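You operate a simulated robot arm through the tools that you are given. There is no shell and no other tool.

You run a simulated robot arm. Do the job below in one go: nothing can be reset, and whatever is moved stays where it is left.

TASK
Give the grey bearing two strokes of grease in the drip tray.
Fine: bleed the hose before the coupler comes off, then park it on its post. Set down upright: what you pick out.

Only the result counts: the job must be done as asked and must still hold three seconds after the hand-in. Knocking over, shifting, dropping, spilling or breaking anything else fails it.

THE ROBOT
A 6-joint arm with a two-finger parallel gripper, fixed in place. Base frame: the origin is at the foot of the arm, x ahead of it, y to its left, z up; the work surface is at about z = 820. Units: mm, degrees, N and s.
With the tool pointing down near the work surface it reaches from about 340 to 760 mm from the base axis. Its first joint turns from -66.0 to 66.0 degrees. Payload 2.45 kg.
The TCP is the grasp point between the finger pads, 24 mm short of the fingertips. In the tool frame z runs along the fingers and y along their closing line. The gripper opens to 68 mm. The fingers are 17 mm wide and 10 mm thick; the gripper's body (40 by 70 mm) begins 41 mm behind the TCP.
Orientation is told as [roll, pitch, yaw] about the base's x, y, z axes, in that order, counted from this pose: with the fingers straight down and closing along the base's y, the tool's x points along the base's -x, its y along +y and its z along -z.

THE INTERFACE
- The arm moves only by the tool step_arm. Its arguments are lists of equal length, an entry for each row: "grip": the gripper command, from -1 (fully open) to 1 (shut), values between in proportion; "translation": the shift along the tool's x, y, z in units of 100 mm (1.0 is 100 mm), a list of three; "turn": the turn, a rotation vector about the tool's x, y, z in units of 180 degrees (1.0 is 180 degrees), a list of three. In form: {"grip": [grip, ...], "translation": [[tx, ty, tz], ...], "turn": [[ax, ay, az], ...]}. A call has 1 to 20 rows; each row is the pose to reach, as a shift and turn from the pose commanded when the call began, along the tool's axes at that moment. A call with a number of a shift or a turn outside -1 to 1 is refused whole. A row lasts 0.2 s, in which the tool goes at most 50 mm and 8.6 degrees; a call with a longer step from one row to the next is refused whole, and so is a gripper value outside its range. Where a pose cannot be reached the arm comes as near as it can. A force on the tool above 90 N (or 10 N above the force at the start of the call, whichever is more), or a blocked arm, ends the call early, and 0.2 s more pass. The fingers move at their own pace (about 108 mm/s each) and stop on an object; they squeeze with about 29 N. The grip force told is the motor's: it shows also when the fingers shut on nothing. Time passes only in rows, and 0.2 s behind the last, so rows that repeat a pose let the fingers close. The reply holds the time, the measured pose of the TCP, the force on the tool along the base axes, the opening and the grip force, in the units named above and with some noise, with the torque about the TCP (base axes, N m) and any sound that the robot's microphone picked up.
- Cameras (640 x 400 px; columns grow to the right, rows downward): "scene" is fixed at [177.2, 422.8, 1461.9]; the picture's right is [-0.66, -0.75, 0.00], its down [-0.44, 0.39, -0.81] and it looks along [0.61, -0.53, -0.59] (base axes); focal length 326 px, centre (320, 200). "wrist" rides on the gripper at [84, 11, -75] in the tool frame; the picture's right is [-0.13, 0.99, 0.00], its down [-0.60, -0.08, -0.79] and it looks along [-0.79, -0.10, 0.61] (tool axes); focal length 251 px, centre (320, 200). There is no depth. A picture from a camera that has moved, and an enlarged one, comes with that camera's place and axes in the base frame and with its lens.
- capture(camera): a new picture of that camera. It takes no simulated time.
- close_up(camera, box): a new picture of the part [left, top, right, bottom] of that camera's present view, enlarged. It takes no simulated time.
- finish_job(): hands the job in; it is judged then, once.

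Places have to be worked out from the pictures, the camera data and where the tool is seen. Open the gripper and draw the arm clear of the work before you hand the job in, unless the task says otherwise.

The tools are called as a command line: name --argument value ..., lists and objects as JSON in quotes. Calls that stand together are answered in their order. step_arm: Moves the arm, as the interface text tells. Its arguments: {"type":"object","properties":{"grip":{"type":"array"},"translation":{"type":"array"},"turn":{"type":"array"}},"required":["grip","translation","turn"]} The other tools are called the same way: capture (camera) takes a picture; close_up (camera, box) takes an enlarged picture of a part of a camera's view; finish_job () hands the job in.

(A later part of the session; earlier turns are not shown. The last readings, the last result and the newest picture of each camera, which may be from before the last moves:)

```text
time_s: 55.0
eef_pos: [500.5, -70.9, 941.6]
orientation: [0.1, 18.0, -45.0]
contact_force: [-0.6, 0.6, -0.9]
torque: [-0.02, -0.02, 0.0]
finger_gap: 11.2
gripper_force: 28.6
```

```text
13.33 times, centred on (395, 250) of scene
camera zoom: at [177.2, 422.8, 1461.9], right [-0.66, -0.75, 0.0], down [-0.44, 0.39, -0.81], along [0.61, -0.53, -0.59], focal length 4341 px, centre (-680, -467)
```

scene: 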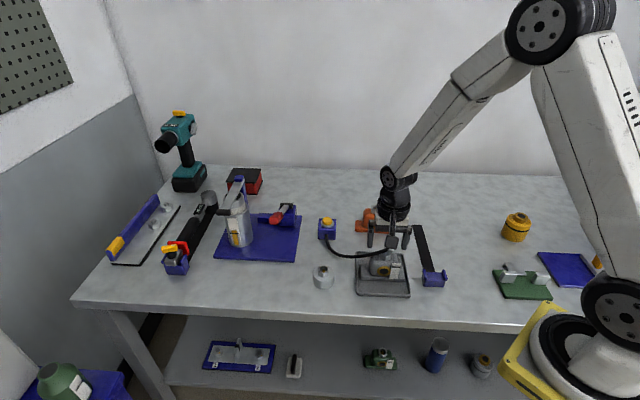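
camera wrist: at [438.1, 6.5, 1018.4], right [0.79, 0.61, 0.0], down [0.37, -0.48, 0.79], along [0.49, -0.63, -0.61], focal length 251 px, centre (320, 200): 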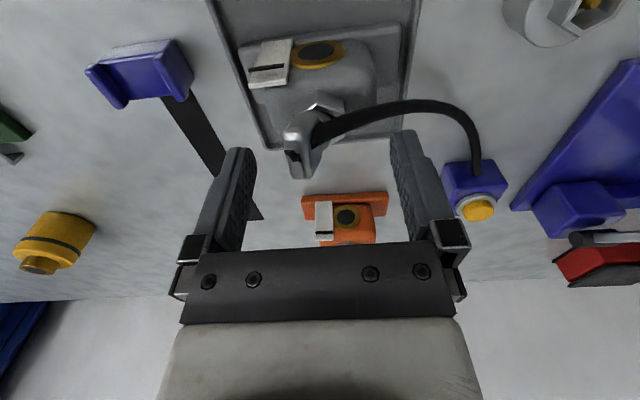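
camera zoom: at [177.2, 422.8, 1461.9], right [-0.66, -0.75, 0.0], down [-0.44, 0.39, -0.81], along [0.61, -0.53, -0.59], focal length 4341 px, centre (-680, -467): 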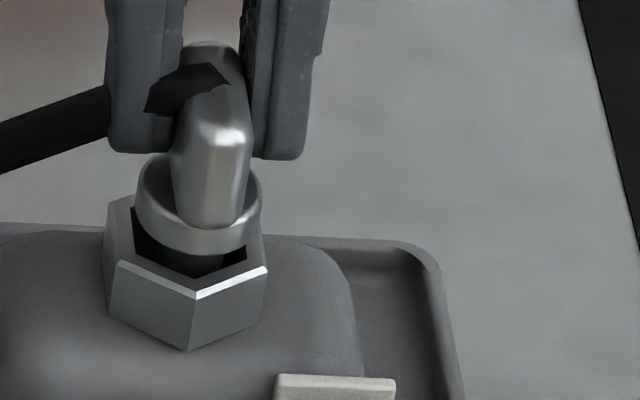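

The collar is at the same height above the hex as on the post, with no contact yet. I lower a little more until contact.

step_arm --grip '[1, 1, 1]' --translation '[[-0.0015, 0, 0.005], [-0.0031, 0, 0.0095], [-0.0031, 0, 0.0095]]' --turn '[[0, 0, 0], [0, 0, 0], [0, 0, 0]]'

step_arm --grip '[1, 1, 1]' --translation '[[-0.0015, 0, 0.005], [-0.0031, 0, 0.0095], [-0.0031, 0, 0.0095]]' --turn '[[0, 0, 0], [0, 0, 0], [0, 0, 0]]'

close_up --camera "scene" --box '[380, 235, 410, 265]'

```text
time_s: 55.8
eef_pos: [500.3, -68.5, 942.1]
orientation: [0.1, 18.1, -44.9]
contact_force: [0.1, 0.1, 2.0]
torque: [0.05, 0.04, -0.01]
finger_gap: 11.2
gripper_force: 29.0
```

```text
time_s: 56.6
eef_pos: [500.6, -70.0, 941.7]
orientation: [0.2, 18.1, -44.9]
contact_force: [-3.1, 2.4, 20.3]
torque: [0.27, 0.39, 0.04]
finger_gap: 11.4
gripper_force: 28.8
```

```text
13.33 times, centred on (395, 250) of scene
camera zoom: at [176.8, 422.9, 1461.9], right [-0.66, -0.75, 0.0], down [-0.44, 0.39, -0.81], along [0.61, -0.53, -0.59], focal length 4341 px, centre (-680, -467)
```

zoom: 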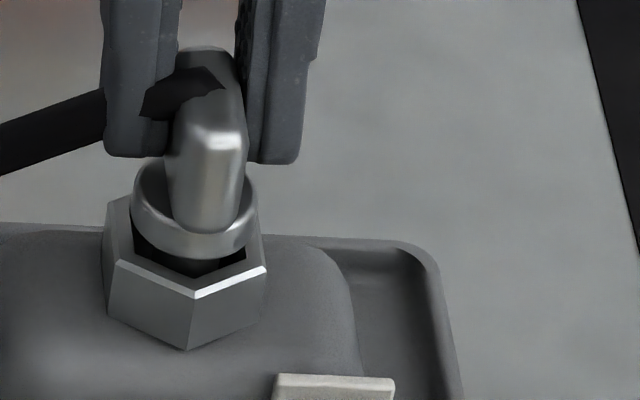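

Contact at 20 N, and the collar is now slightly deeper than on the post, clearly deeper than my first attempt. I press a bit more to see if it snaps.

step_arm --grip '[1, 1, 1]' --translation '[[-0.0015, 0, 0.005], [-0.0031, 0, 0.0095], [-0.0031, 0, 0.0095]]' --turn '[[0, 0, 0], [0, 0, 0], [0, 0, 0]]'

close_up --camera "scene" --box '[380, 235, 410, 265]'

close_up --camera "wrist" --box '[280, 60, 360, 160]'

```text
time_s: 57.4
eef_pos: [501.3, -71.1, 939.4]
orientation: [0.2, 17.9, -44.9]
contact_force: [-0.4, 2.1, 21.7]
torque: [0.29, 0.21, -0.03]
finger_gap: 11.3
gripper_force: 28.9
```

```text
13.33 times, centred on (395, 250) of scene
camera zoom: at [176.8, 422.9, 1461.9], right [-0.66, -0.75, 0.0], down [-0.44, 0.39, -0.81], along [0.61, -0.53, -0.59], focal length 4341 px, centre (-680, -467)
```

zoom: 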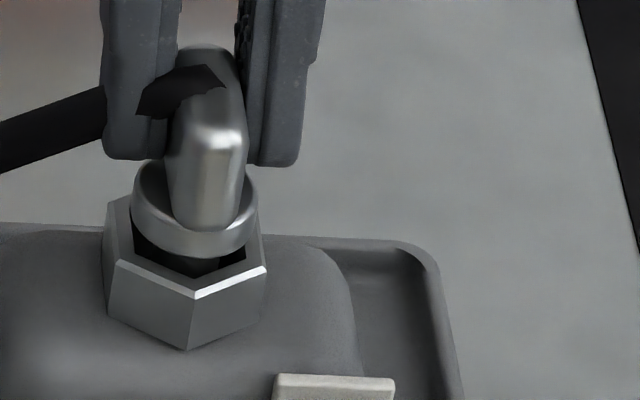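

```text
4.00 times, centred on (320, 110) of wrist
camera zoom: at [467.7, -22.6, 1037.0], right [0.79, 0.61, -0.04], down [0.52, -0.64, 0.57], along [0.33, -0.47, -0.82], focal length 1006 px, centre (320, 560)
```

zoom: 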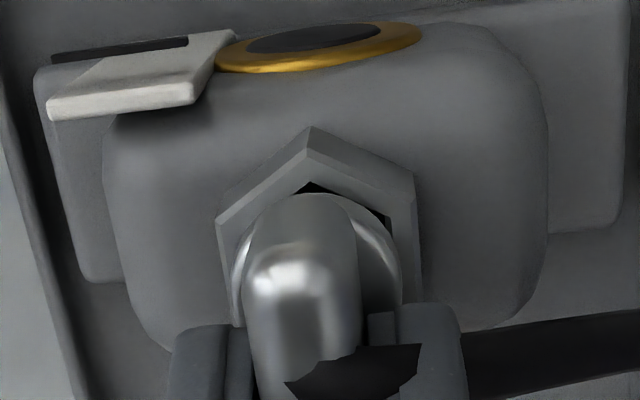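

The fingers now slip on the slab at about 21 N while the coupler stays seated. I release slowly to see whether it stands on its own this time.

step_arm --grip '[0.62, 0.58, 0.5, 0.4]' --translation '[[0, 0, 0], [0, 0, 0], [0, 0, 0], [0, 0, 0]]' --turn '[[0, 0, 0], [0, 0, 0], [0, 0, 0], [0, 0, 0]]'

close_up --camera "scene" --box '[380, 235, 410, 265]'

close_up --camera "wrist" --box '[270, 60, 370, 185]'

```text
time_s: 58.4
eef_pos: [500.3, -70.7, 939.6]
orientation: [0.1, 18.0, -45.0]
contact_force: [0.1, 0.3, -0.5]
torque: [-0.01, 0.03, 0.02]
finger_gap: 20.3
gripper_force: 0.0
```

```text
13.33 times, centred on (395, 250) of scene
camera zoom: at [177.2, 422.8, 1461.9], right [-0.66, -0.75, 0.0], down [-0.44, 0.39, -0.81], along [0.61, -0.53, -0.59], focal length 4341 px, centre (-680, -467)
```

zoom: 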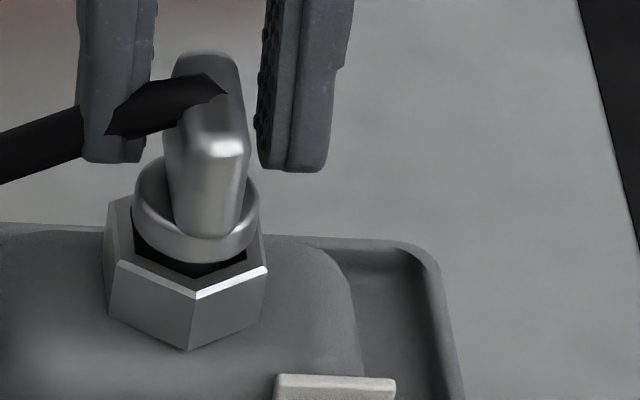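

```text
3.20 times, centred on (320, 122) of wrist
camera zoom: at [467.5, -22.5, 1036.4], right [0.79, 0.61, -0.04], down [0.52, -0.64, 0.57], along [0.32, -0.47, -0.82], focal length 805 px, centre (320, 448)
```

zoom: 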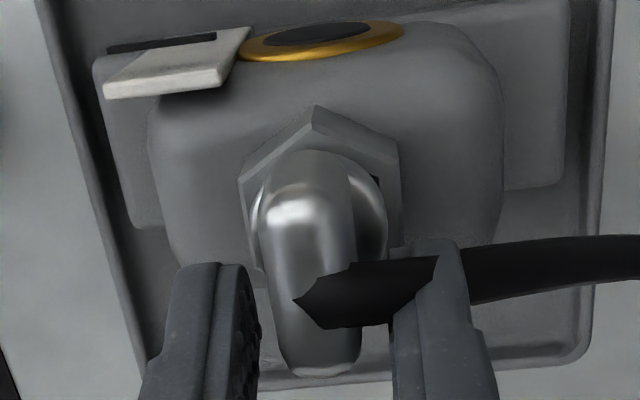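

It stands upright on its own now. I open further and hold for a moment to see whether it remains stable.

step_arm --grip '[0.2, -0.2, -0.6, -1, -1, -1, -1]' --translation '[[0, 0, 0], [0, 0, 0], [0, 0, 0], [0, 0, 0], [0, 0, 0], [0, 0, 0], [0, 0, 0]]' --turn '[[0, 0, 0], [0, 0, 0], [0, 0, 0], [0, 0, 0], [0, 0, 0], [0, 0, 0], [0, 0, 0]]'

close_up --camera "scene" --box '[380, 235, 410, 265]'

close_up --camera "wrist" --box '[270, 60, 370, 185]'

```text
time_s: 60.0
eef_pos: [501.6, -70.3, 940.1]
orientation: [0.2, 18.0, -45.0]
contact_force: [0.4, -0.2, -0.2]
torque: [-0.01, 0.0, 0.01]
finger_gap: 68.2
gripper_force: 0.0
```

```text
13.33 times, centred on (395, 250) of scene
camera zoom: at [177.2, 422.8, 1461.9], right [-0.66, -0.75, 0.0], down [-0.44, 0.39, -0.81], along [0.61, -0.53, -0.59], focal length 4341 px, centre (-680, -467)
```

zoom: 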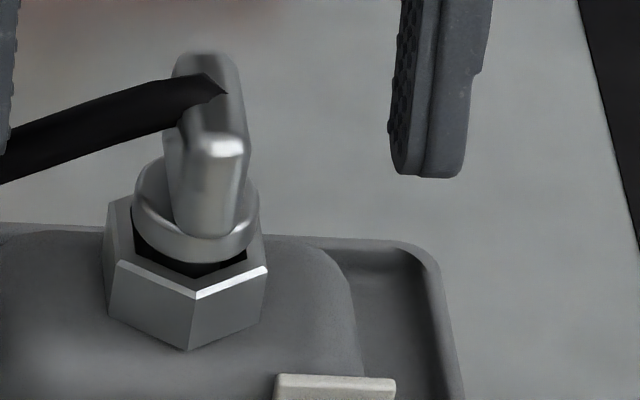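

```text
3.20 times, centred on (320, 122) of wrist
camera zoom: at [467.6, -22.5, 1036.6], right [0.79, 0.61, -0.04], down [0.52, -0.64, 0.57], along [0.32, -0.47, -0.82], focal length 805 px, centre (320, 448)
```

zoom: 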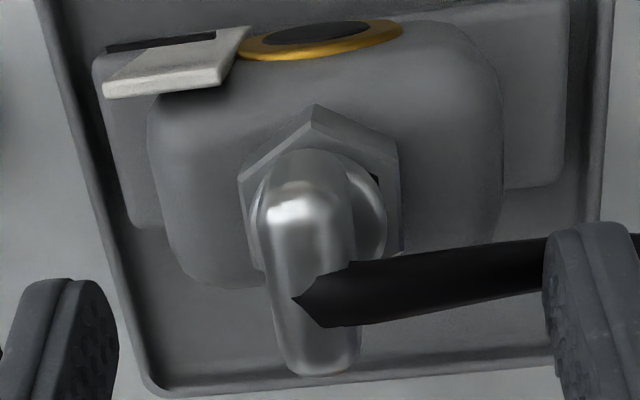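

It is stable and seated as deep as on the post. I raise the arm straight up away from it and level the tool.

step_arm --grip '[-1, -1, -1, -1]' --translation '[[0.031, 0, -0.095], [0.093, 0, -0.285], [0.185, 0, -0.57], [0.25, 0, -0.76]]' --turn '[[0, 0, 0], [0, 0, 0], [0, 0, 0], [0, 0, 0]]'

step_arm --grip '[-1, -1, -1, -1]' --translation '[[0, 0, -0.1], [0, 0, -0.2], [0, 0, -0.3], [0, 0, -0.3]]' --turn '[[0, -0.033, 0], [0, -0.066, 0], [0, -0.1, 0], [0, -0.1, 0]]'

capture --camera "scene"

close_up --camera "scene" --box '[365, 225, 425, 295]'

capture --camera "wrist"

```text
time_s: 61.0
eef_pos: [503.3, -70.5, 1018.4]
orientation: [0.1, 17.9, -45.0]
contact_force: [0.0, -0.4, -1.1]
torque: [0.01, -0.02, 0.01]
finger_gap: 68.0
gripper_force: 0.2
```

```text
time_s: 62.0
eef_pos: [506.9, -75.8, 1046.0]
orientation: [0.1, -0.2, -45.0]
contact_force: [0.0, -0.2, -0.8]
torque: [-0.01, 0.0, 0.01]
finger_gap: 68.2
gripper_force: 0.1
```

```text
taken
```

scene: 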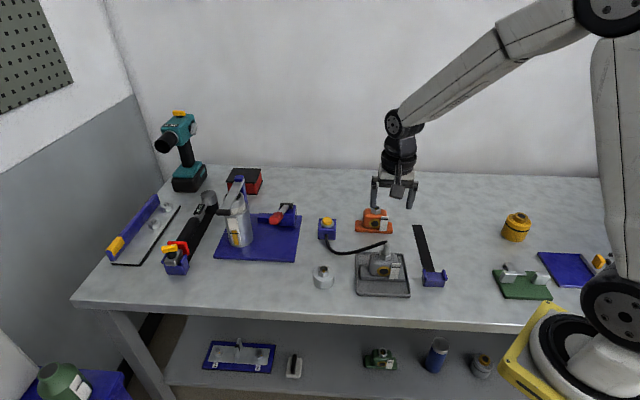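

```text
5.71 times, centred on (395, 260) of scene
camera zoom: at [177.2, 422.8, 1461.9], right [-0.66, -0.75, 0.0], down [-0.44, 0.39, -0.81], along [0.61, -0.53, -0.59], focal length 1860 px, centre (-109, -143)
```

zoom: 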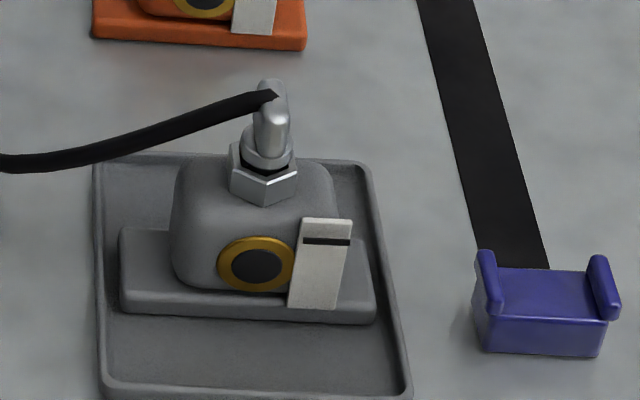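

```text
taken
camera wrist: at [454.6, -8.9, 1120.5], right [0.79, 0.61, 0.0], down [0.37, -0.48, 0.79], along [0.49, -0.63, -0.61], focal length 251 px, centre (320, 200)
```

wrist: 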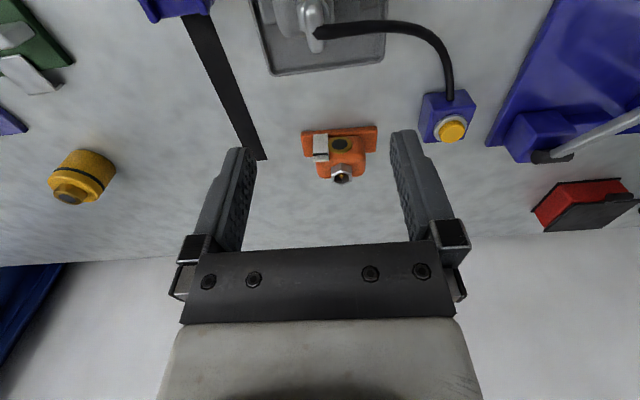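

The coupler stands upright on the bearing. Before pumping I want it firmly pushed on, so I come back over it with a vertical tool for a straight grip and push.

step_arm --grip '[-1, -1, -1, -1, -1, -1]' --translation '[[0.1, 0, 0.1], [0.214, -0.005, 0.3], [0.214, -0.005, 0.55], [0.214, -0.005, 0.76], [0.214, -0.005, 0.76], [0.214, -0.005, 0.76]]' --turn '[[0, 0, 0], [0, 0, 0], [0, 0, 0], [0, 0, 0], [0, 0, 0], [0, 0, 0]]'

close_up --camera "wrist" --box '[220, 40, 420, 230]'

close_up --camera "scene" --box '[365, 205, 425, 275]'

```text
time_s: 63.4
eef_pos: [491.0, -63.6, 970.4]
orientation: [0.0, 0.0, -45.0]
contact_force: [-0.3, 0.6, 0.2]
torque: [0.02, -0.01, 0.01]
finger_gap: 67.9
gripper_force: 0.1
```

```text
2.11 times, centred on (320, 135) of wrist
camera zoom: at [438.4, 3.9, 1045.2], right [0.79, 0.61, 0.0], down [0.37, -0.48, 0.79], along [0.48, -0.63, -0.61], focal length 529 px, centre (320, 337)
```

zoom: 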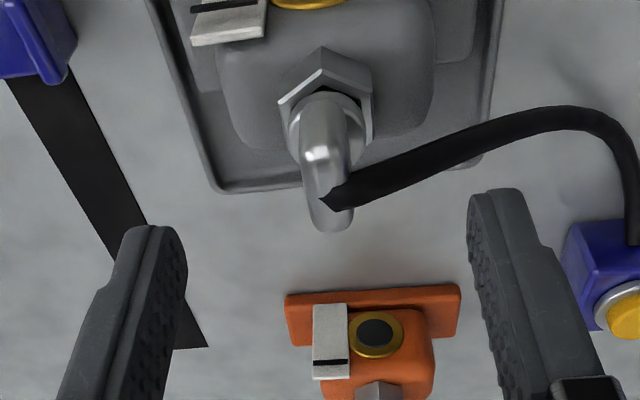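

```text
5.71 times, centred on (395, 240) of scene
camera zoom: at [177.2, 422.8, 1461.9], right [-0.66, -0.75, 0.0], down [-0.44, 0.39, -0.81], along [0.61, -0.53, -0.59], focal length 1860 px, centre (-109, -29)
```

zoom: 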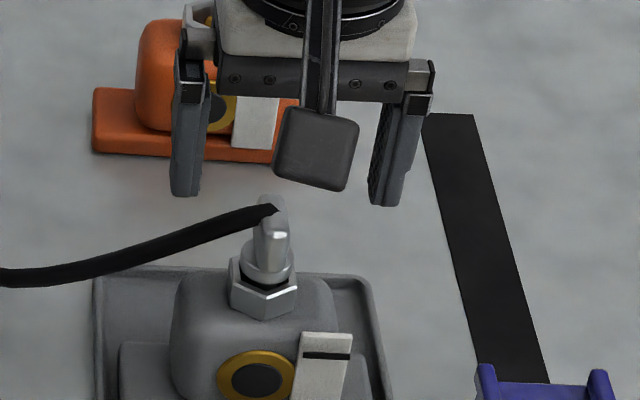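

The slab is about 1 mm right of the tool axis. I correct and descend to TCP z≈942, with the fingertips right above the collar.

step_arm --grip '[-1, -1, -1, -1, -1]' --translation '[[0, 0.011, 0.08], [0, 0.011, 0.18], [0, 0.011, 0.27], [0, 0.011, 0.285], [0, 0.011, 0.285]]' --turn '[[0, 0, 0], [0, 0, 0], [0, 0, 0], [0, 0, 0], [0, 0, 0]]'

close_up --camera "wrist" --box '[220, 60, 420, 250]'

close_up --camera "scene" --box '[365, 225, 425, 285]'

```text
time_s: 64.6
eef_pos: [491.4, -61.2, 943.2]
orientation: [0.1, 0.0, -44.9]
contact_force: [-0.1, 0.1, 0.4]
torque: [0.01, -0.02, -0.01]
finger_gap: 67.9
gripper_force: 0.1
```

```text
2.11 times, centred on (320, 155) of wrist
camera zoom: at [439.2, 6.0, 1017.0], right [0.79, 0.61, 0.0], down [0.37, -0.48, 0.79], along [0.48, -0.63, -0.61], focal length 529 px, centre (320, 295)
```

zoom: 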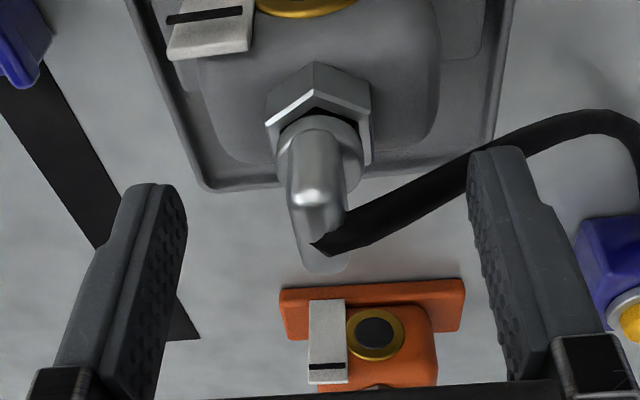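

```text
6.67 times, centred on (395, 255) of scene
camera zoom: at [177.2, 422.8, 1461.9], right [-0.66, -0.75, 0.0], down [-0.44, 0.39, -0.81], along [0.61, -0.53, -0.59], focal length 2171 px, centre (-180, -167)
```

zoom: 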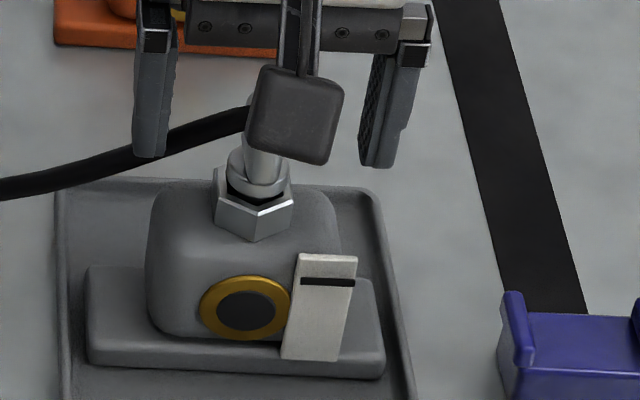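

The relation between collar and hex now matches the post reference. I grip it and push down.

step_arm --grip '[-0.2, 0.2, 0.5, 0.7, 1.0, 1.0]' --translation '[[0, 0, 0], [0, 0, 0], [0, 0, 0], [0, 0, 0], [0, 0, 0], [0, 0, 0]]' --turn '[[0, 0, 0], [0, 0, 0], [0, 0, 0], [0, 0, 0], [0, 0, 0], [0, 0, 0]]'

close_up --camera "wrist" --box '[270, 70, 370, 170]'

close_up --camera "scene" --box '[365, 225, 425, 285]'

```text
time_s: 66.0
eef_pos: [491.7, -61.2, 942.6]
orientation: [0.2, 0.1, -45.0]
contact_force: [0.7, -0.2, 1.6]
torque: [0.0, 0.0, 0.02]
finger_gap: 11.3
gripper_force: 28.8
```

```text
4.00 times, centred on (320, 120) of wrist
camera zoom: at [439.2, 6.0, 1017.2], right [0.79, 0.61, 0.0], down [0.37, -0.48, 0.79], along [0.48, -0.63, -0.61], focal length 1006 px, centre (320, 520)
```

zoom: 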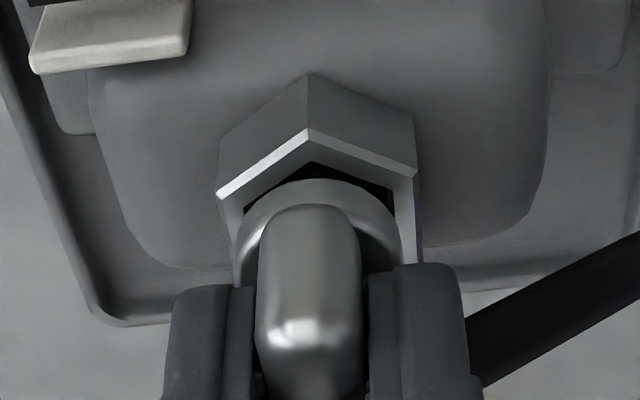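

```text
6.67 times, centred on (395, 255) of scene
camera zoom: at [177.2, 422.8, 1461.9], right [-0.66, -0.75, 0.0], down [-0.44, 0.39, -0.81], along [0.61, -0.53, -0.59], focal length 2171 px, centre (-180, -167)
```

zoom: 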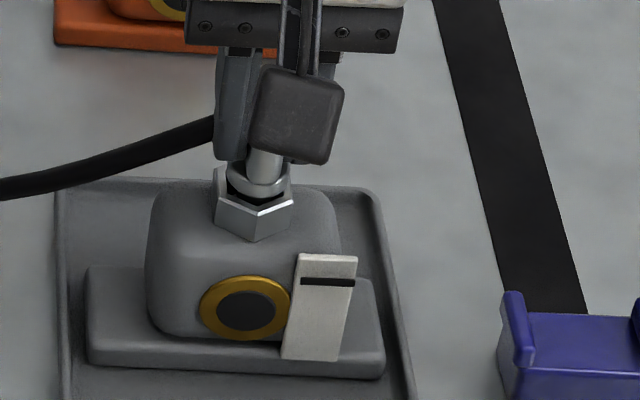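

Gripped with a vertical tool at TCP (491.5,-61.2,943), and the collar is clearly deeper than in the first attempt. Now I push down in small steps.

step_arm --grip '[1, 1, 1]' --translation '[[0, 0, 0.006], [0, 0, 0.012], [0, 0, 0.012]]' --turn '[[0, 0, 0], [0, 0, 0], [0, 0, 0]]'

step_arm --grip '[1, 1, 1]' --translation '[[0, 0, 0.006], [0, 0, 0.012], [0, 0, 0.012]]' --turn '[[0, 0, 0], [0, 0, 0], [0, 0, 0]]'

close_up --camera "wrist" --box '[270, 70, 370, 170]'

```text
time_s: 66.8
eef_pos: [493.6, -59.5, 942.6]
orientation: [0.2, -0.1, -45.0]
contact_force: [-6.0, -2.4, 22.1]
torque: [-0.12, 0.35, 0.02]
finger_gap: 11.2
gripper_force: 29.1
```

```text
time_s: 67.6
eef_pos: [493.1, -59.6, 940.9]
orientation: [0.1, 0.0, -45.0]
contact_force: [-5.2, -4.5, 22.4]
torque: [-0.22, 0.32, 0.01]
finger_gap: 11.8
gripper_force: 28.8
```

```text
4.00 times, centred on (320, 120) of wrist
camera zoom: at [440.6, 6.9, 1015.4], right [0.79, 0.61, 0.0], down [0.37, -0.48, 0.79], along [0.48, -0.63, -0.61], focal length 1006 px, centre (320, 520)
```

zoom: 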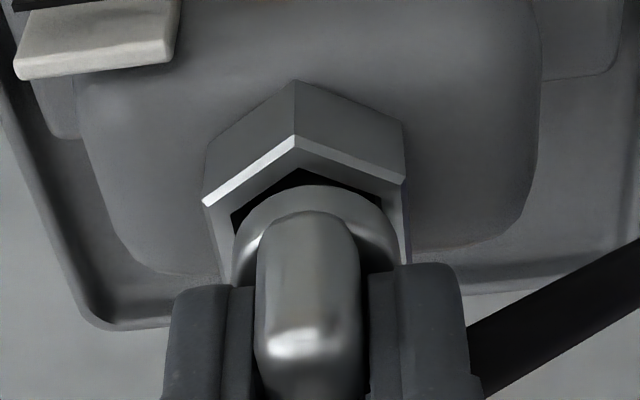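

The push drifted the tool about 1.8 mm sideways and the fingers slip at 22 N. I recentre sideways and push a little deeper so the fingertips bear on the collar.

step_arm --grip '[1, 1, 1, 1, 1]' --translation '[[0, -0.01, 0], [0, -0.018, 0], [0, -0.018, 0.006], [0, -0.018, 0.012], [0, -0.018, 0.012]]' --turn '[[0, 0, 0], [0, 0, 0], [0, 0, 0], [0, 0, 0], [0, 0, 0]]'

close_up --camera "wrist" --box '[270, 70, 370, 170]'

close_up --camera "scene" --box '[365, 225, 425, 285]'

```text
time_s: 68.8
eef_pos: [491.0, -62.7, 940.6]
orientation: [0.3, -0.2, -45.0]
contact_force: [6.7, 6.0, 21.8]
torque: [0.33, -0.27, -0.01]
finger_gap: 11.3
gripper_force: 28.9
```

```text
4.00 times, centred on (320, 120) of wrist
camera zoom: at [438.8, 5.1, 1014.5], right [0.79, 0.61, 0.0], down [0.37, -0.48, 0.79], along [0.49, -0.63, -0.61], focal length 1006 px, centre (320, 520)
```

zoom: 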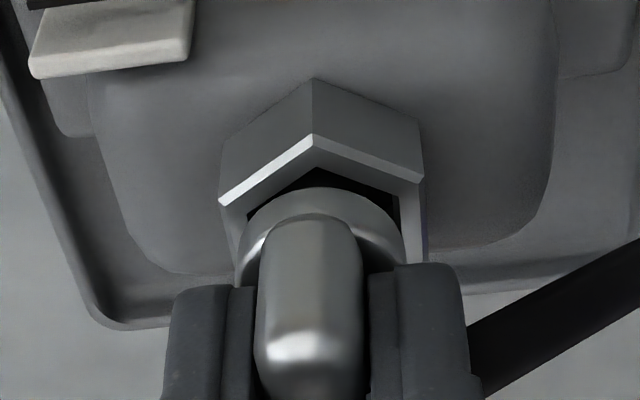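

```text
6.67 times, centred on (395, 255) of scene
camera zoom: at [177.0, 423.0, 1461.9], right [-0.66, -0.75, 0.0], down [-0.44, 0.39, -0.81], along [0.61, -0.53, -0.59], focal length 2171 px, centre (-180, -167)
```

zoom: 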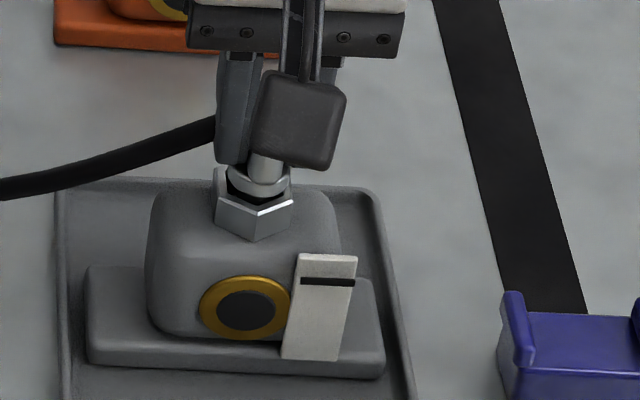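

Still slipping at 22 N. I recentre half-way and go 2 mm deeper, so the fingertips meet the collar and carry the push.

step_arm --grip '[1, 1, 1, 1, 1]' --translation '[[0, 0.008, 0], [0, 0.008, 0.005], [0, 0.008, 0.01], [0, 0.008, 0.015], [0, 0.008, 0.02]]' --turn '[[0, 0, 0], [0, 0, 0], [0, 0, 0], [0, 0, 0], [0, 0, 0]]'

close_up --camera "wrist" --box '[270, 70, 370, 170]'

```text
time_s: 70.0
eef_pos: [491.3, -62.4, 939.3]
orientation: [0.1, 0.0, -45.0]
contact_force: [-1.9, 4.4, 35.2]
torque: [0.24, 0.07, 0.01]
finger_gap: 11.3
gripper_force: 28.4
```

```text
4.00 times, centred on (320, 120) of wrist
camera zoom: at [439.2, 5.4, 1013.8], right [0.79, 0.61, 0.0], down [0.37, -0.48, 0.79], along [0.48, -0.63, -0.61], focal length 1006 px, centre (320, 520)
```

zoom: 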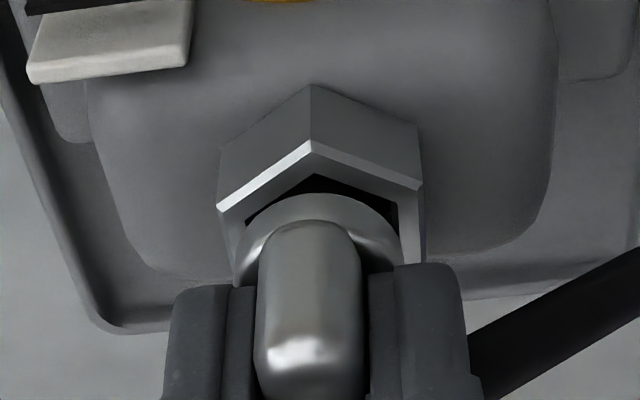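

The force is climbing to 35 N and well centred, so the fingertips carry it now. I push a further 1.5 mm.

step_arm --grip '[1, 1, 1]' --translation '[[0, 0, 0.008], [0, 0, 0.015], [0, 0, 0.015]]' --turn '[[0, 0, 0], [0, 0, 0], [0, 0, 0]]'

close_up --camera "wrist" --box '[270, 70, 370, 170]'

close_up --camera "scene" --box '[365, 225, 425, 285]'

```text
time_s: 70.8
eef_pos: [491.9, -62.2, 939.6]
orientation: [0.2, -0.1, -45.0]
contact_force: [-8.6, 2.2, 50.5]
torque: [0.12, 0.53, 0.05]
finger_gap: 11.4
gripper_force: 29.1
```

```text
4.00 times, centred on (320, 120) of wrist
camera zoom: at [439.3, 5.4, 1013.4], right [0.79, 0.61, 0.0], down [0.37, -0.48, 0.79], along [0.49, -0.63, -0.61], focal length 1006 px, centre (320, 520)
```

zoom: 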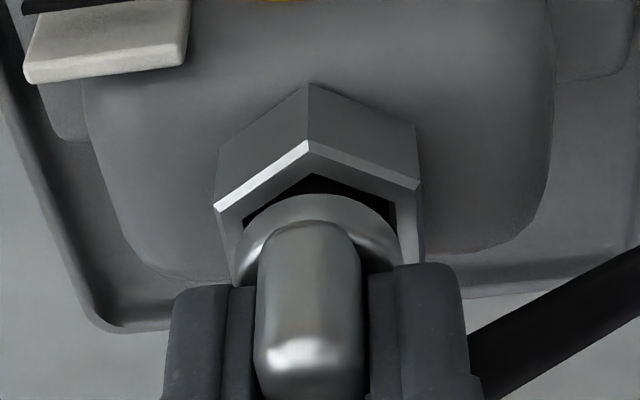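

```text
6.67 times, centred on (395, 255) of scene
camera zoom: at [176.1, 423.0, 1462.0], right [-0.66, -0.75, 0.0], down [-0.44, 0.39, -0.81], along [0.61, -0.53, -0.59], focal length 2171 px, centre (-180, -167)
```

zoom: 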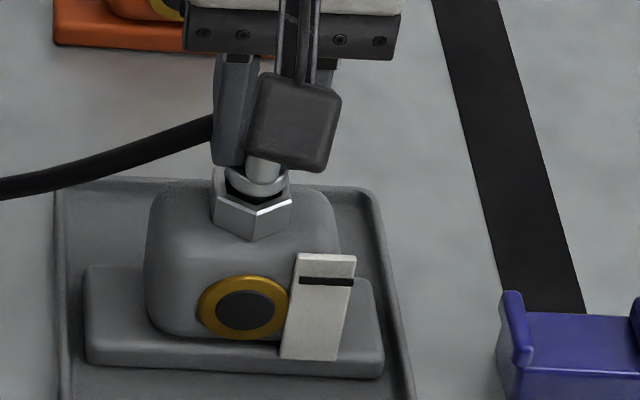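

Fully bottomed at 50 N with no further movement, so it is seated. I open the fingers first so I don't pull it back up, and then rise.

step_arm --grip '[0.6, 0.5, 0.3, 0.0, -0.5, -1, -1]' --translation '[[0, 0, 0], [0, 0, 0], [0, 0, -0.01], [0, 0, -0.02], [0, 0, -0.02], [0, 0, -0.02], [0, 0, -0.02]]' --turn '[[0, 0, 0], [0, 0, 0], [0, 0, 0], [0, 0, 0], [0, 0, 0], [0, 0, 0], [0, 0, 0]]'

close_up --camera "wrist" --box '[220, 60, 420, 250]'

close_up --camera "scene" --box '[365, 225, 425, 285]'

```text
time_s: 72.4
eef_pos: [490.0, -60.5, 938.6]
orientation: [0.1, 0.1, -45.1]
contact_force: [0.8, 0.0, -0.2]
torque: [0.01, 0.03, -0.03]
finger_gap: 68.0
gripper_force: 0.2
```

```text
2.11 times, centred on (320, 155) of wrist
camera zoom: at [438.8, 6.4, 1012.9], right [0.79, 0.61, 0.0], down [0.37, -0.48, 0.79], along [0.48, -0.63, -0.61], focal length 529 px, centre (320, 295)
```

zoom: 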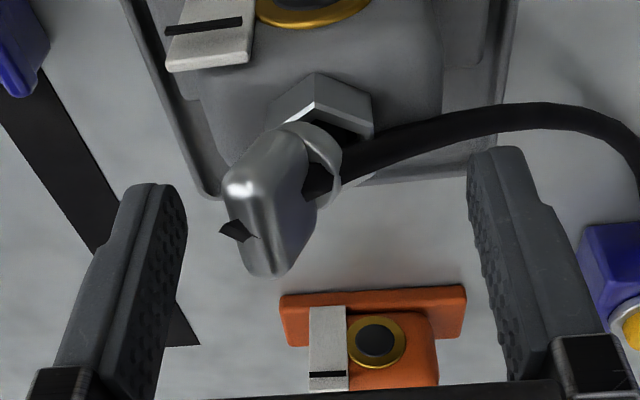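

```text
6.67 times, centred on (395, 255) of scene
camera zoom: at [177.2, 422.8, 1461.9], right [-0.66, -0.75, 0.0], down [-0.44, 0.39, -0.81], along [0.61, -0.53, -0.59], focal length 2171 px, centre (-180, -167)
```

zoom: 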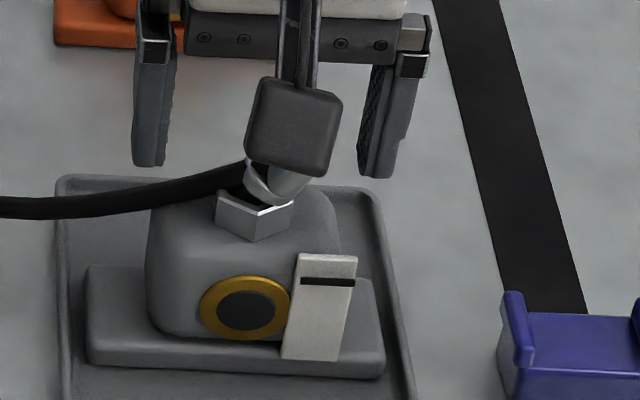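

It leaned over again: my push drifted sideways and unseated it, while the careful seating before was stable. This time I will match the tool's roll to the lean before gripping. First a closer look to measure the lean.

close_up --camera "wrist" --box '[270, 80, 370, 200]'

close_up --camera "scene" --box '[380, 235, 410, 265]'

```text
3.33 times, centred on (320, 140) of wrist
camera zoom: at [438.8, 6.4, 1012.9], right [0.79, 0.61, 0.0], down [0.37, -0.48, 0.79], along [0.48, -0.63, -0.61], focal length 838 px, centre (320, 400)
```

zoom: 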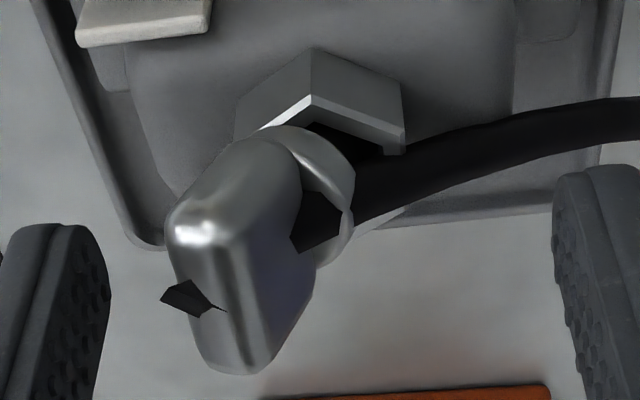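

```text
13.33 times, centred on (395, 250) of scene
camera zoom: at [177.2, 422.8, 1461.9], right [-0.66, -0.75, 0.0], down [-0.44, 0.39, -0.81], along [0.61, -0.53, -0.59], focal length 4341 px, centre (-680, -467)
```

zoom: 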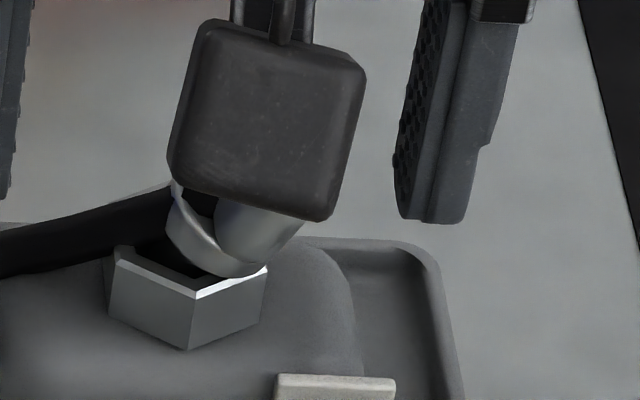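

The coupler leans roughly 33° toward the base-side finger with almost no pitch. I rise, roll the tool to match that lean, and line up along its axis.

step_arm --grip '[-1, -1, -1]' --translation '[[0, 0, -0.15], [0, 0, -0.4], [0, 0, -0.4]]' --turn '[[0, 0, 0], [0, 0, 0], [0, 0, 0]]'

step_arm --grip '[-1, -1, -1, -1, -1, -1]' --translation '[[0, -0.11, -0.05], [0, -0.22, -0.05], [0, -0.33, 0.0], [0, -0.43, 0.08], [0, -0.43, 0.08], [0, -0.43, 0.08]]' --turn '[[-0.046, 0, 0], [-0.092, 0, 0], [-0.138, 0, 0], [-0.183, 0, 0], [-0.183, 0, 0], [-0.183, 0, 0]]'

close_up --camera "wrist" --box '[200, 20, 440, 220]'

close_up --camera "scene" --box '[365, 205, 425, 285]'

```text
time_s: 73.2
eef_pos: [491.1, -60.3, 980.0]
orientation: [0.1, -0.1, -44.9]
contact_force: [0.3, -0.5, 0.8]
torque: [0.0, 0.0, 0.0]
finger_gap: 67.8
gripper_force: 0.2
```

```text
time_s: 74.6
eef_pos: [461.7, -92.1, 971.4]
orientation: [33.0, 0.0, -45.0]
contact_force: [-0.1, -0.6, -0.6]
torque: [-0.01, 0.0, -0.01]
finger_gap: 68.0
gripper_force: 0.0
```

```text
2.00 times, centred on (320, 120) of wrist
camera zoom: at [378.4, -55.4, 1039.7], right [0.68, 0.5, 0.54], down [0.07, -0.78, 0.62], along [0.73, -0.38, -0.57], focal length 503 px, centre (320, 360)
```

zoom: 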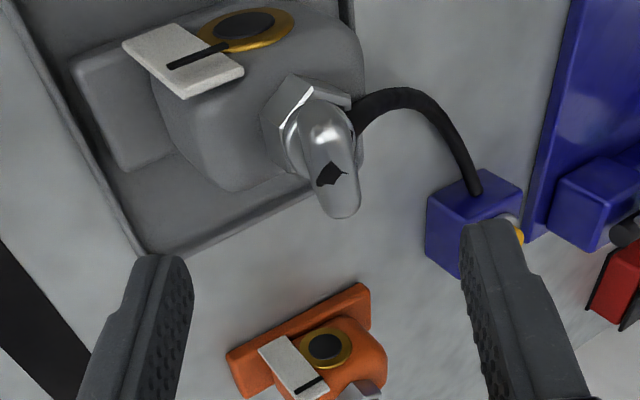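

```text
5.00 times, centred on (395, 245) of scene
camera zoom: at [177.2, 422.8, 1461.9], right [-0.66, -0.75, 0.0], down [-0.44, 0.39, -0.81], along [0.61, -0.53, -0.59], focal length 1628 px, centre (-55, -25)
```

zoom: 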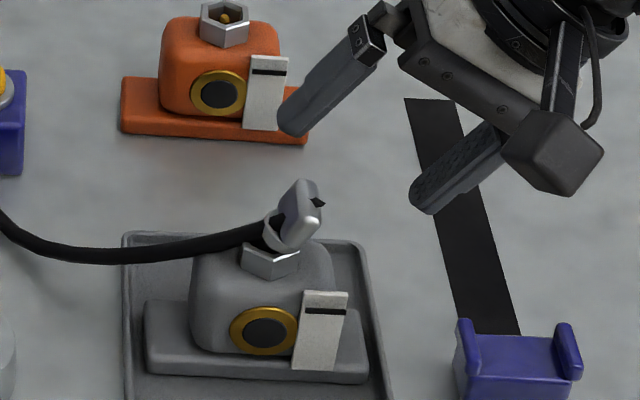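

The actual lean is nearer 23°, and the slab top is at about (485,-69,928). I reduce the roll to 23° and line up again along its axis.

step_arm --grip '[-1, -1, -1, -1, -1]' --translation '[[-0.002, 0.05, 0.05], [-0.004, 0.103, 0.1], [-0.004, 0.103, 0.179], [-0.004, 0.103, 0.179], [-0.004, 0.103, 0.179]]' --turn '[[0.028, 0, 0], [0.0556, 0, 0], [0.0556, 0, 0], [0.0556, 0, 0], [0.0556, 0, 0]]'

close_up --camera "wrist" --box '[200, 20, 440, 220]'

close_up --camera "scene" --box '[365, 205, 425, 285]'

```text
time_s: 75.8
eef_pos: [473.6, -80.6, 961.0]
orientation: [22.9, 0.1, -45.1]
contact_force: [0.2, 0.4, 0.3]
torque: [0.0, -0.03, 0.01]
finger_gap: 67.8
gripper_force: 0.1
```

```text
2.00 times, centred on (320, 120) of wrist
camera zoom: at [400.8, -33.5, 1034.2], right [0.74, 0.55, 0.39], down [0.16, -0.7, 0.7], along [0.66, -0.45, -0.6], focal length 503 px, centre (320, 360)
```

zoom: 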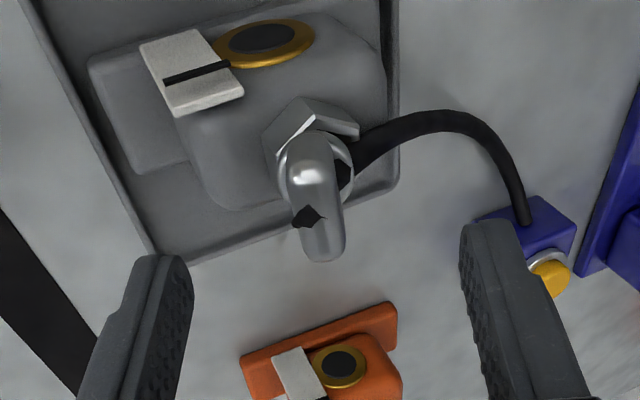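

```text
5.00 times, centred on (395, 245) of scene
camera zoom: at [177.2, 422.8, 1461.9], right [-0.66, -0.75, 0.0], down [-0.44, 0.39, -0.81], along [0.61, -0.53, -0.59], focal length 1628 px, centre (-55, -25)
```

zoom: 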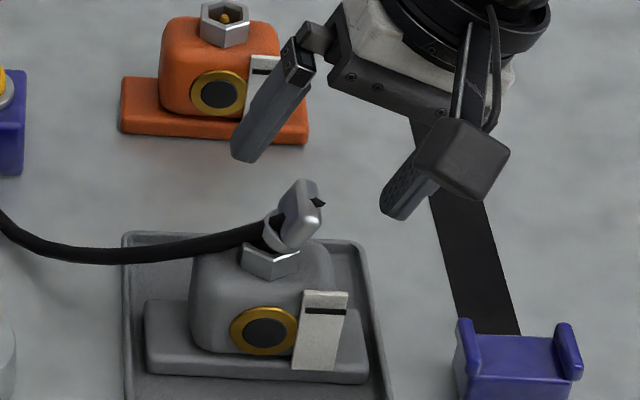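

The roll matches the lean now and the slab lines up with the tool axis to within 1.5 mm. I slide down along the tool axis over the slab.

step_arm --grip '[-1, -1, -1, -1, -1]' --translation '[[0, -0.015, 0.08], [0, -0.015, 0.18], [0, -0.015, 0.26], [0, -0.015, 0.29], [0, -0.015, 0.29]]' --turn '[[0, 0, 0], [0, 0, 0], [0, 0, 0], [0, 0, 0], [0, 0, 0]]'

close_up --camera "wrist" --box '[220, 60, 420, 250]'

close_up --camera "scene" --box '[365, 215, 425, 285]'

```text
time_s: 77.0
eef_pos: [482.6, -73.3, 933.0]
orientation: [23.0, 0.0, -45.0]
contact_force: [0.1, 0.0, 0.5]
torque: [-0.01, 0.03, 0.0]
finger_gap: 68.0
gripper_force: 0.0
```

```text
2.11 times, centred on (320, 155) of wrist
camera zoom: at [408.8, -26.9, 1006.2], right [0.74, 0.55, 0.39], down [0.16, -0.7, 0.7], along [0.66, -0.45, -0.6], focal length 529 px, centre (320, 295)
```

zoom: 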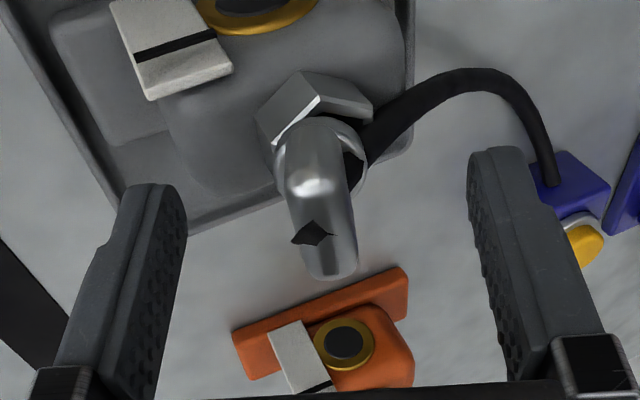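

```text
5.71 times, centred on (395, 250) of scene
camera zoom: at [177.2, 422.8, 1461.9], right [-0.66, -0.75, 0.0], down [-0.44, 0.39, -0.81], along [0.61, -0.53, -0.59], focal length 1860 px, centre (-109, -86)
```

zoom: 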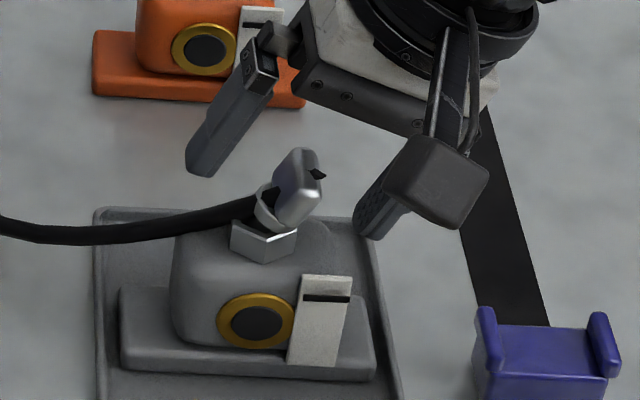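

The view matches the reference grasp at the post. I close on the slab.

step_arm --grip '[-0.2, 0.1, 0.3, 0.45, 0.6, 0.7, 1.0, 1.0]' --translation '[[0, 0, 0], [0, 0, 0], [0, 0, 0], [0, 0, 0], [0, 0, 0], [0, 0, 0], [0, 0, 0], [0, 0, 0]]' --turn '[[0, 0, 0], [0, 0, 0], [0, 0, 0], [0, 0, 0], [0, 0, 0], [0, 0, 0], [0, 0, 0], [0, 0, 0]]'

close_up --camera "wrist" --box '[220, 60, 420, 250]'

close_up --camera "scene" --box '[365, 215, 425, 285]'

```text
time_s: 78.8
eef_pos: [482.3, -73.5, 933.4]
orientation: [23.1, 0.0, -45.1]
contact_force: [1.6, 0.1, 4.1]
torque: [0.1, -0.07, -0.01]
finger_gap: 20.7
gripper_force: 28.7
```

```text
2.11 times, centred on (320, 155) of wrist
camera zoom: at [408.8, -26.9, 1006.5], right [0.74, 0.55, 0.39], down [0.16, -0.7, 0.7], along [0.66, -0.45, -0.6], focal length 529 px, centre (320, 295)
```

zoom: 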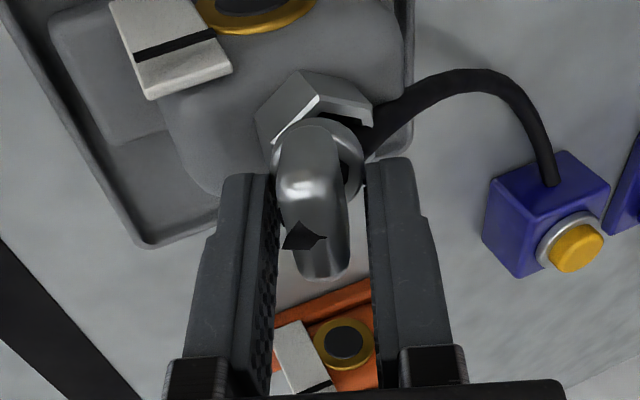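

```text
5.71 times, centred on (395, 250) of scene
camera zoom: at [177.2, 422.8, 1461.9], right [-0.66, -0.75, 0.0], down [-0.44, 0.39, -0.81], along [0.61, -0.53, -0.59], focal length 1860 px, centre (-109, -86)
```

zoom: 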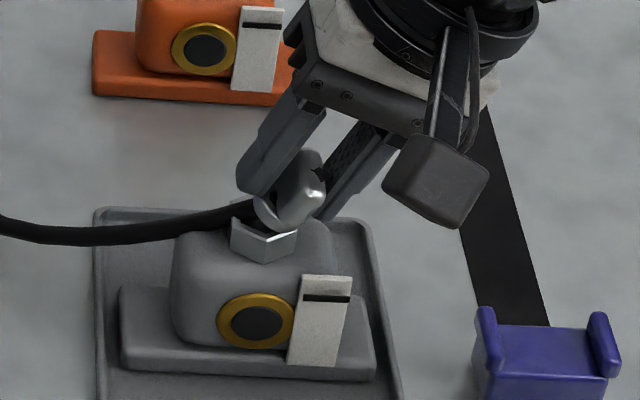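

The fingertips caught the 21 mm collar instead of the slab: too deep. I open slightly, back off 5 mm along the tool axis, and close again.

step_arm --grip '[0.3, 0.2, 0.2, 0.2, 0.35, 0.5, 0.65, 1.0, 1.0]' --translation '[[0, 0, 0], [0, 0, -0.01], [0, 0, -0.04], [0, 0, -0.055], [0, 0, -0.055], [0, 0, -0.055], [0, 0, -0.055], [0, 0, -0.055], [0, 0, -0.055]]' --turn '[[0, 0, 0], [0, 0, 0], [0, 0, 0], [0, 0, 0], [0, 0, 0], [0, 0, 0], [0, 0, 0], [0, 0, 0], [0, 0, 0]]'

close_up --camera "wrist" --box '[220, 60, 420, 250]'

close_up --camera "scene" --box '[365, 215, 425, 285]'

```text
time_s: 80.8
eef_pos: [481.7, -73.3, 938.4]
orientation: [23.1, -0.1, -45.1]
contact_force: [-1.1, -0.5, 6.2]
torque: [-0.01, 0.0, 0.01]
finger_gap: 11.2
gripper_force: 29.8
```

```text
2.11 times, centred on (320, 155) of wrist
camera zoom: at [407.2, -27.8, 1011.0], right [0.74, 0.55, 0.39], down [0.16, -0.7, 0.7], along [0.66, -0.45, -0.6], focal length 529 px, centre (320, 295)
```

zoom: 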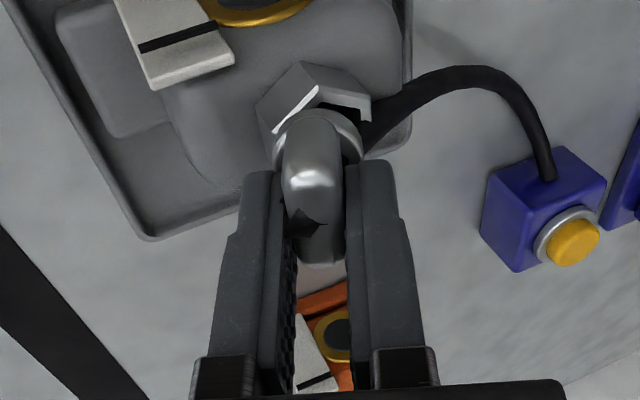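

```text
5.71 times, centred on (395, 250) of scene
camera zoom: at [177.1, 422.8, 1461.9], right [-0.66, -0.75, 0.0], down [-0.44, 0.39, -0.81], along [0.61, -0.53, -0.59], focal length 1860 px, centre (-109, -86)
```

zoom: 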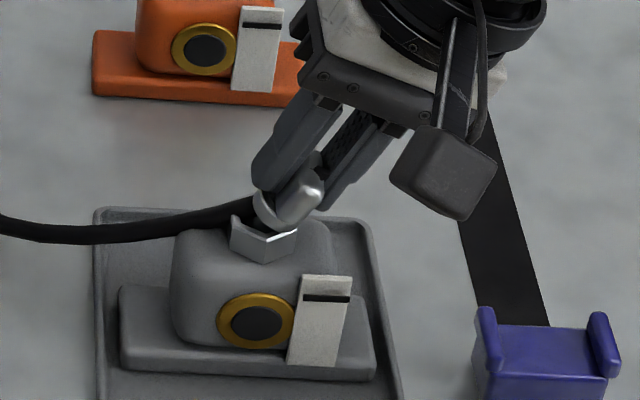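

Now the slab is held properly at 11.2 mm. I lift straight up out of the socket.

step_arm --grip '[1, 1, 1, 1, 1]' --translation '[[0, 0.02, -0.046], [0, 0.059, -0.138], [0, 0.117, -0.276], [0, 0.156, -0.368], [0, 0.156, -0.368]]' --turn '[[0, 0, 0], [0, 0, 0], [0, 0, 0], [0, 0, 0], [0, 0, 0]]'

step_arm --grip '[1, 1, 1, 1, 1]' --translation '[[0, 0.03, 0], [0, 0.06, 0], [0, 0.09, 0], [0, 0.09, 0], [0, 0.09, 0]]' --turn '[[0.043, 0, 0], [0.086, 0, 0], [0.128, 0, 0], [0.128, 0, 0], [0.128, 0, 0]]'

close_up --camera "wrist" --box '[240, 0, 400, 200]'

close_up --camera "scene" --box '[375, 215, 415, 265]'

close_up --camera "scene" --box '[340, 200, 430, 310]'

```text
time_s: 82.0
eef_pos: [478.8, -74.7, 979.7]
orientation: [23.0, 0.1, -44.9]
contact_force: [0.0, 0.2, 0.0]
torque: [-0.04, 0.0, 0.0]
finger_gap: 11.3
gripper_force: 29.6
```

```text
time_s: 83.2
eef_pos: [485.0, -67.3, 981.7]
orientation: [0.0, 0.0, -44.9]
contact_force: [0.3, -0.4, -0.3]
torque: [0.03, 0.01, 0.0]
finger_gap: 11.7
gripper_force: 28.8
```

```text
2.00 times, centred on (320, 100) of wrist
camera zoom: at [433.0, -1.1, 1056.0], right [0.79, 0.61, 0.0], down [0.37, -0.48, 0.79], along [0.48, -0.63, -0.61], focal length 503 px, centre (320, 400)
```

zoom: 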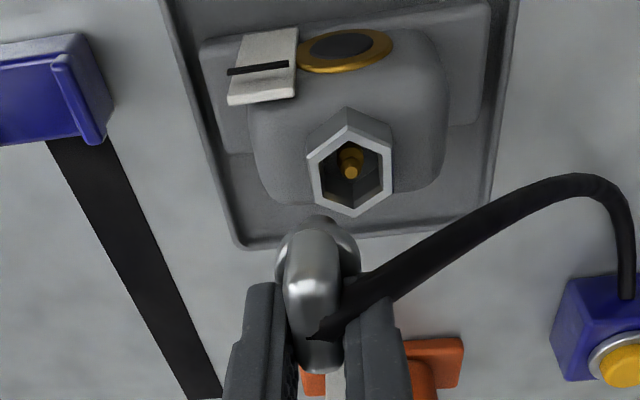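

```text
8.00 times, centred on (395, 240) of scene
camera zoom: at [177.2, 422.8, 1461.9], right [-0.66, -0.75, 0.0], down [-0.44, 0.39, -0.81], along [0.61, -0.53, -0.59], focal length 2605 px, centre (-280, -120)
```

zoom: 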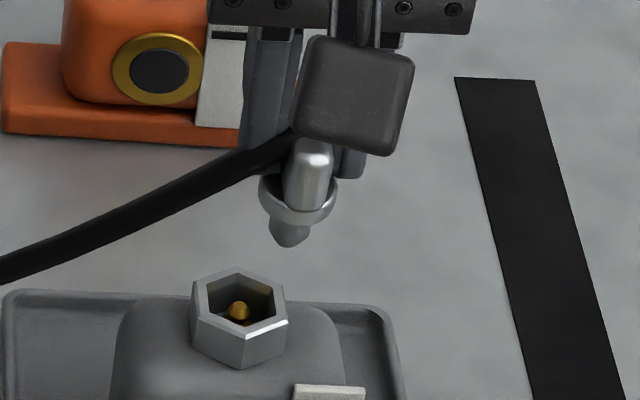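

```text
3.64 times, centred on (385, 255) of scene
camera zoom: at [177.2, 422.8, 1461.9], right [-0.66, -0.75, 0.0], down [-0.44, 0.39, -0.81], along [0.61, -0.53, -0.59], focal length 1184 px, centre (84, 0)
```

zoom: 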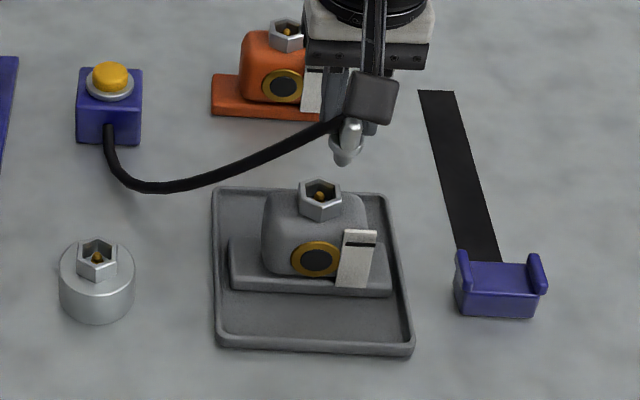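

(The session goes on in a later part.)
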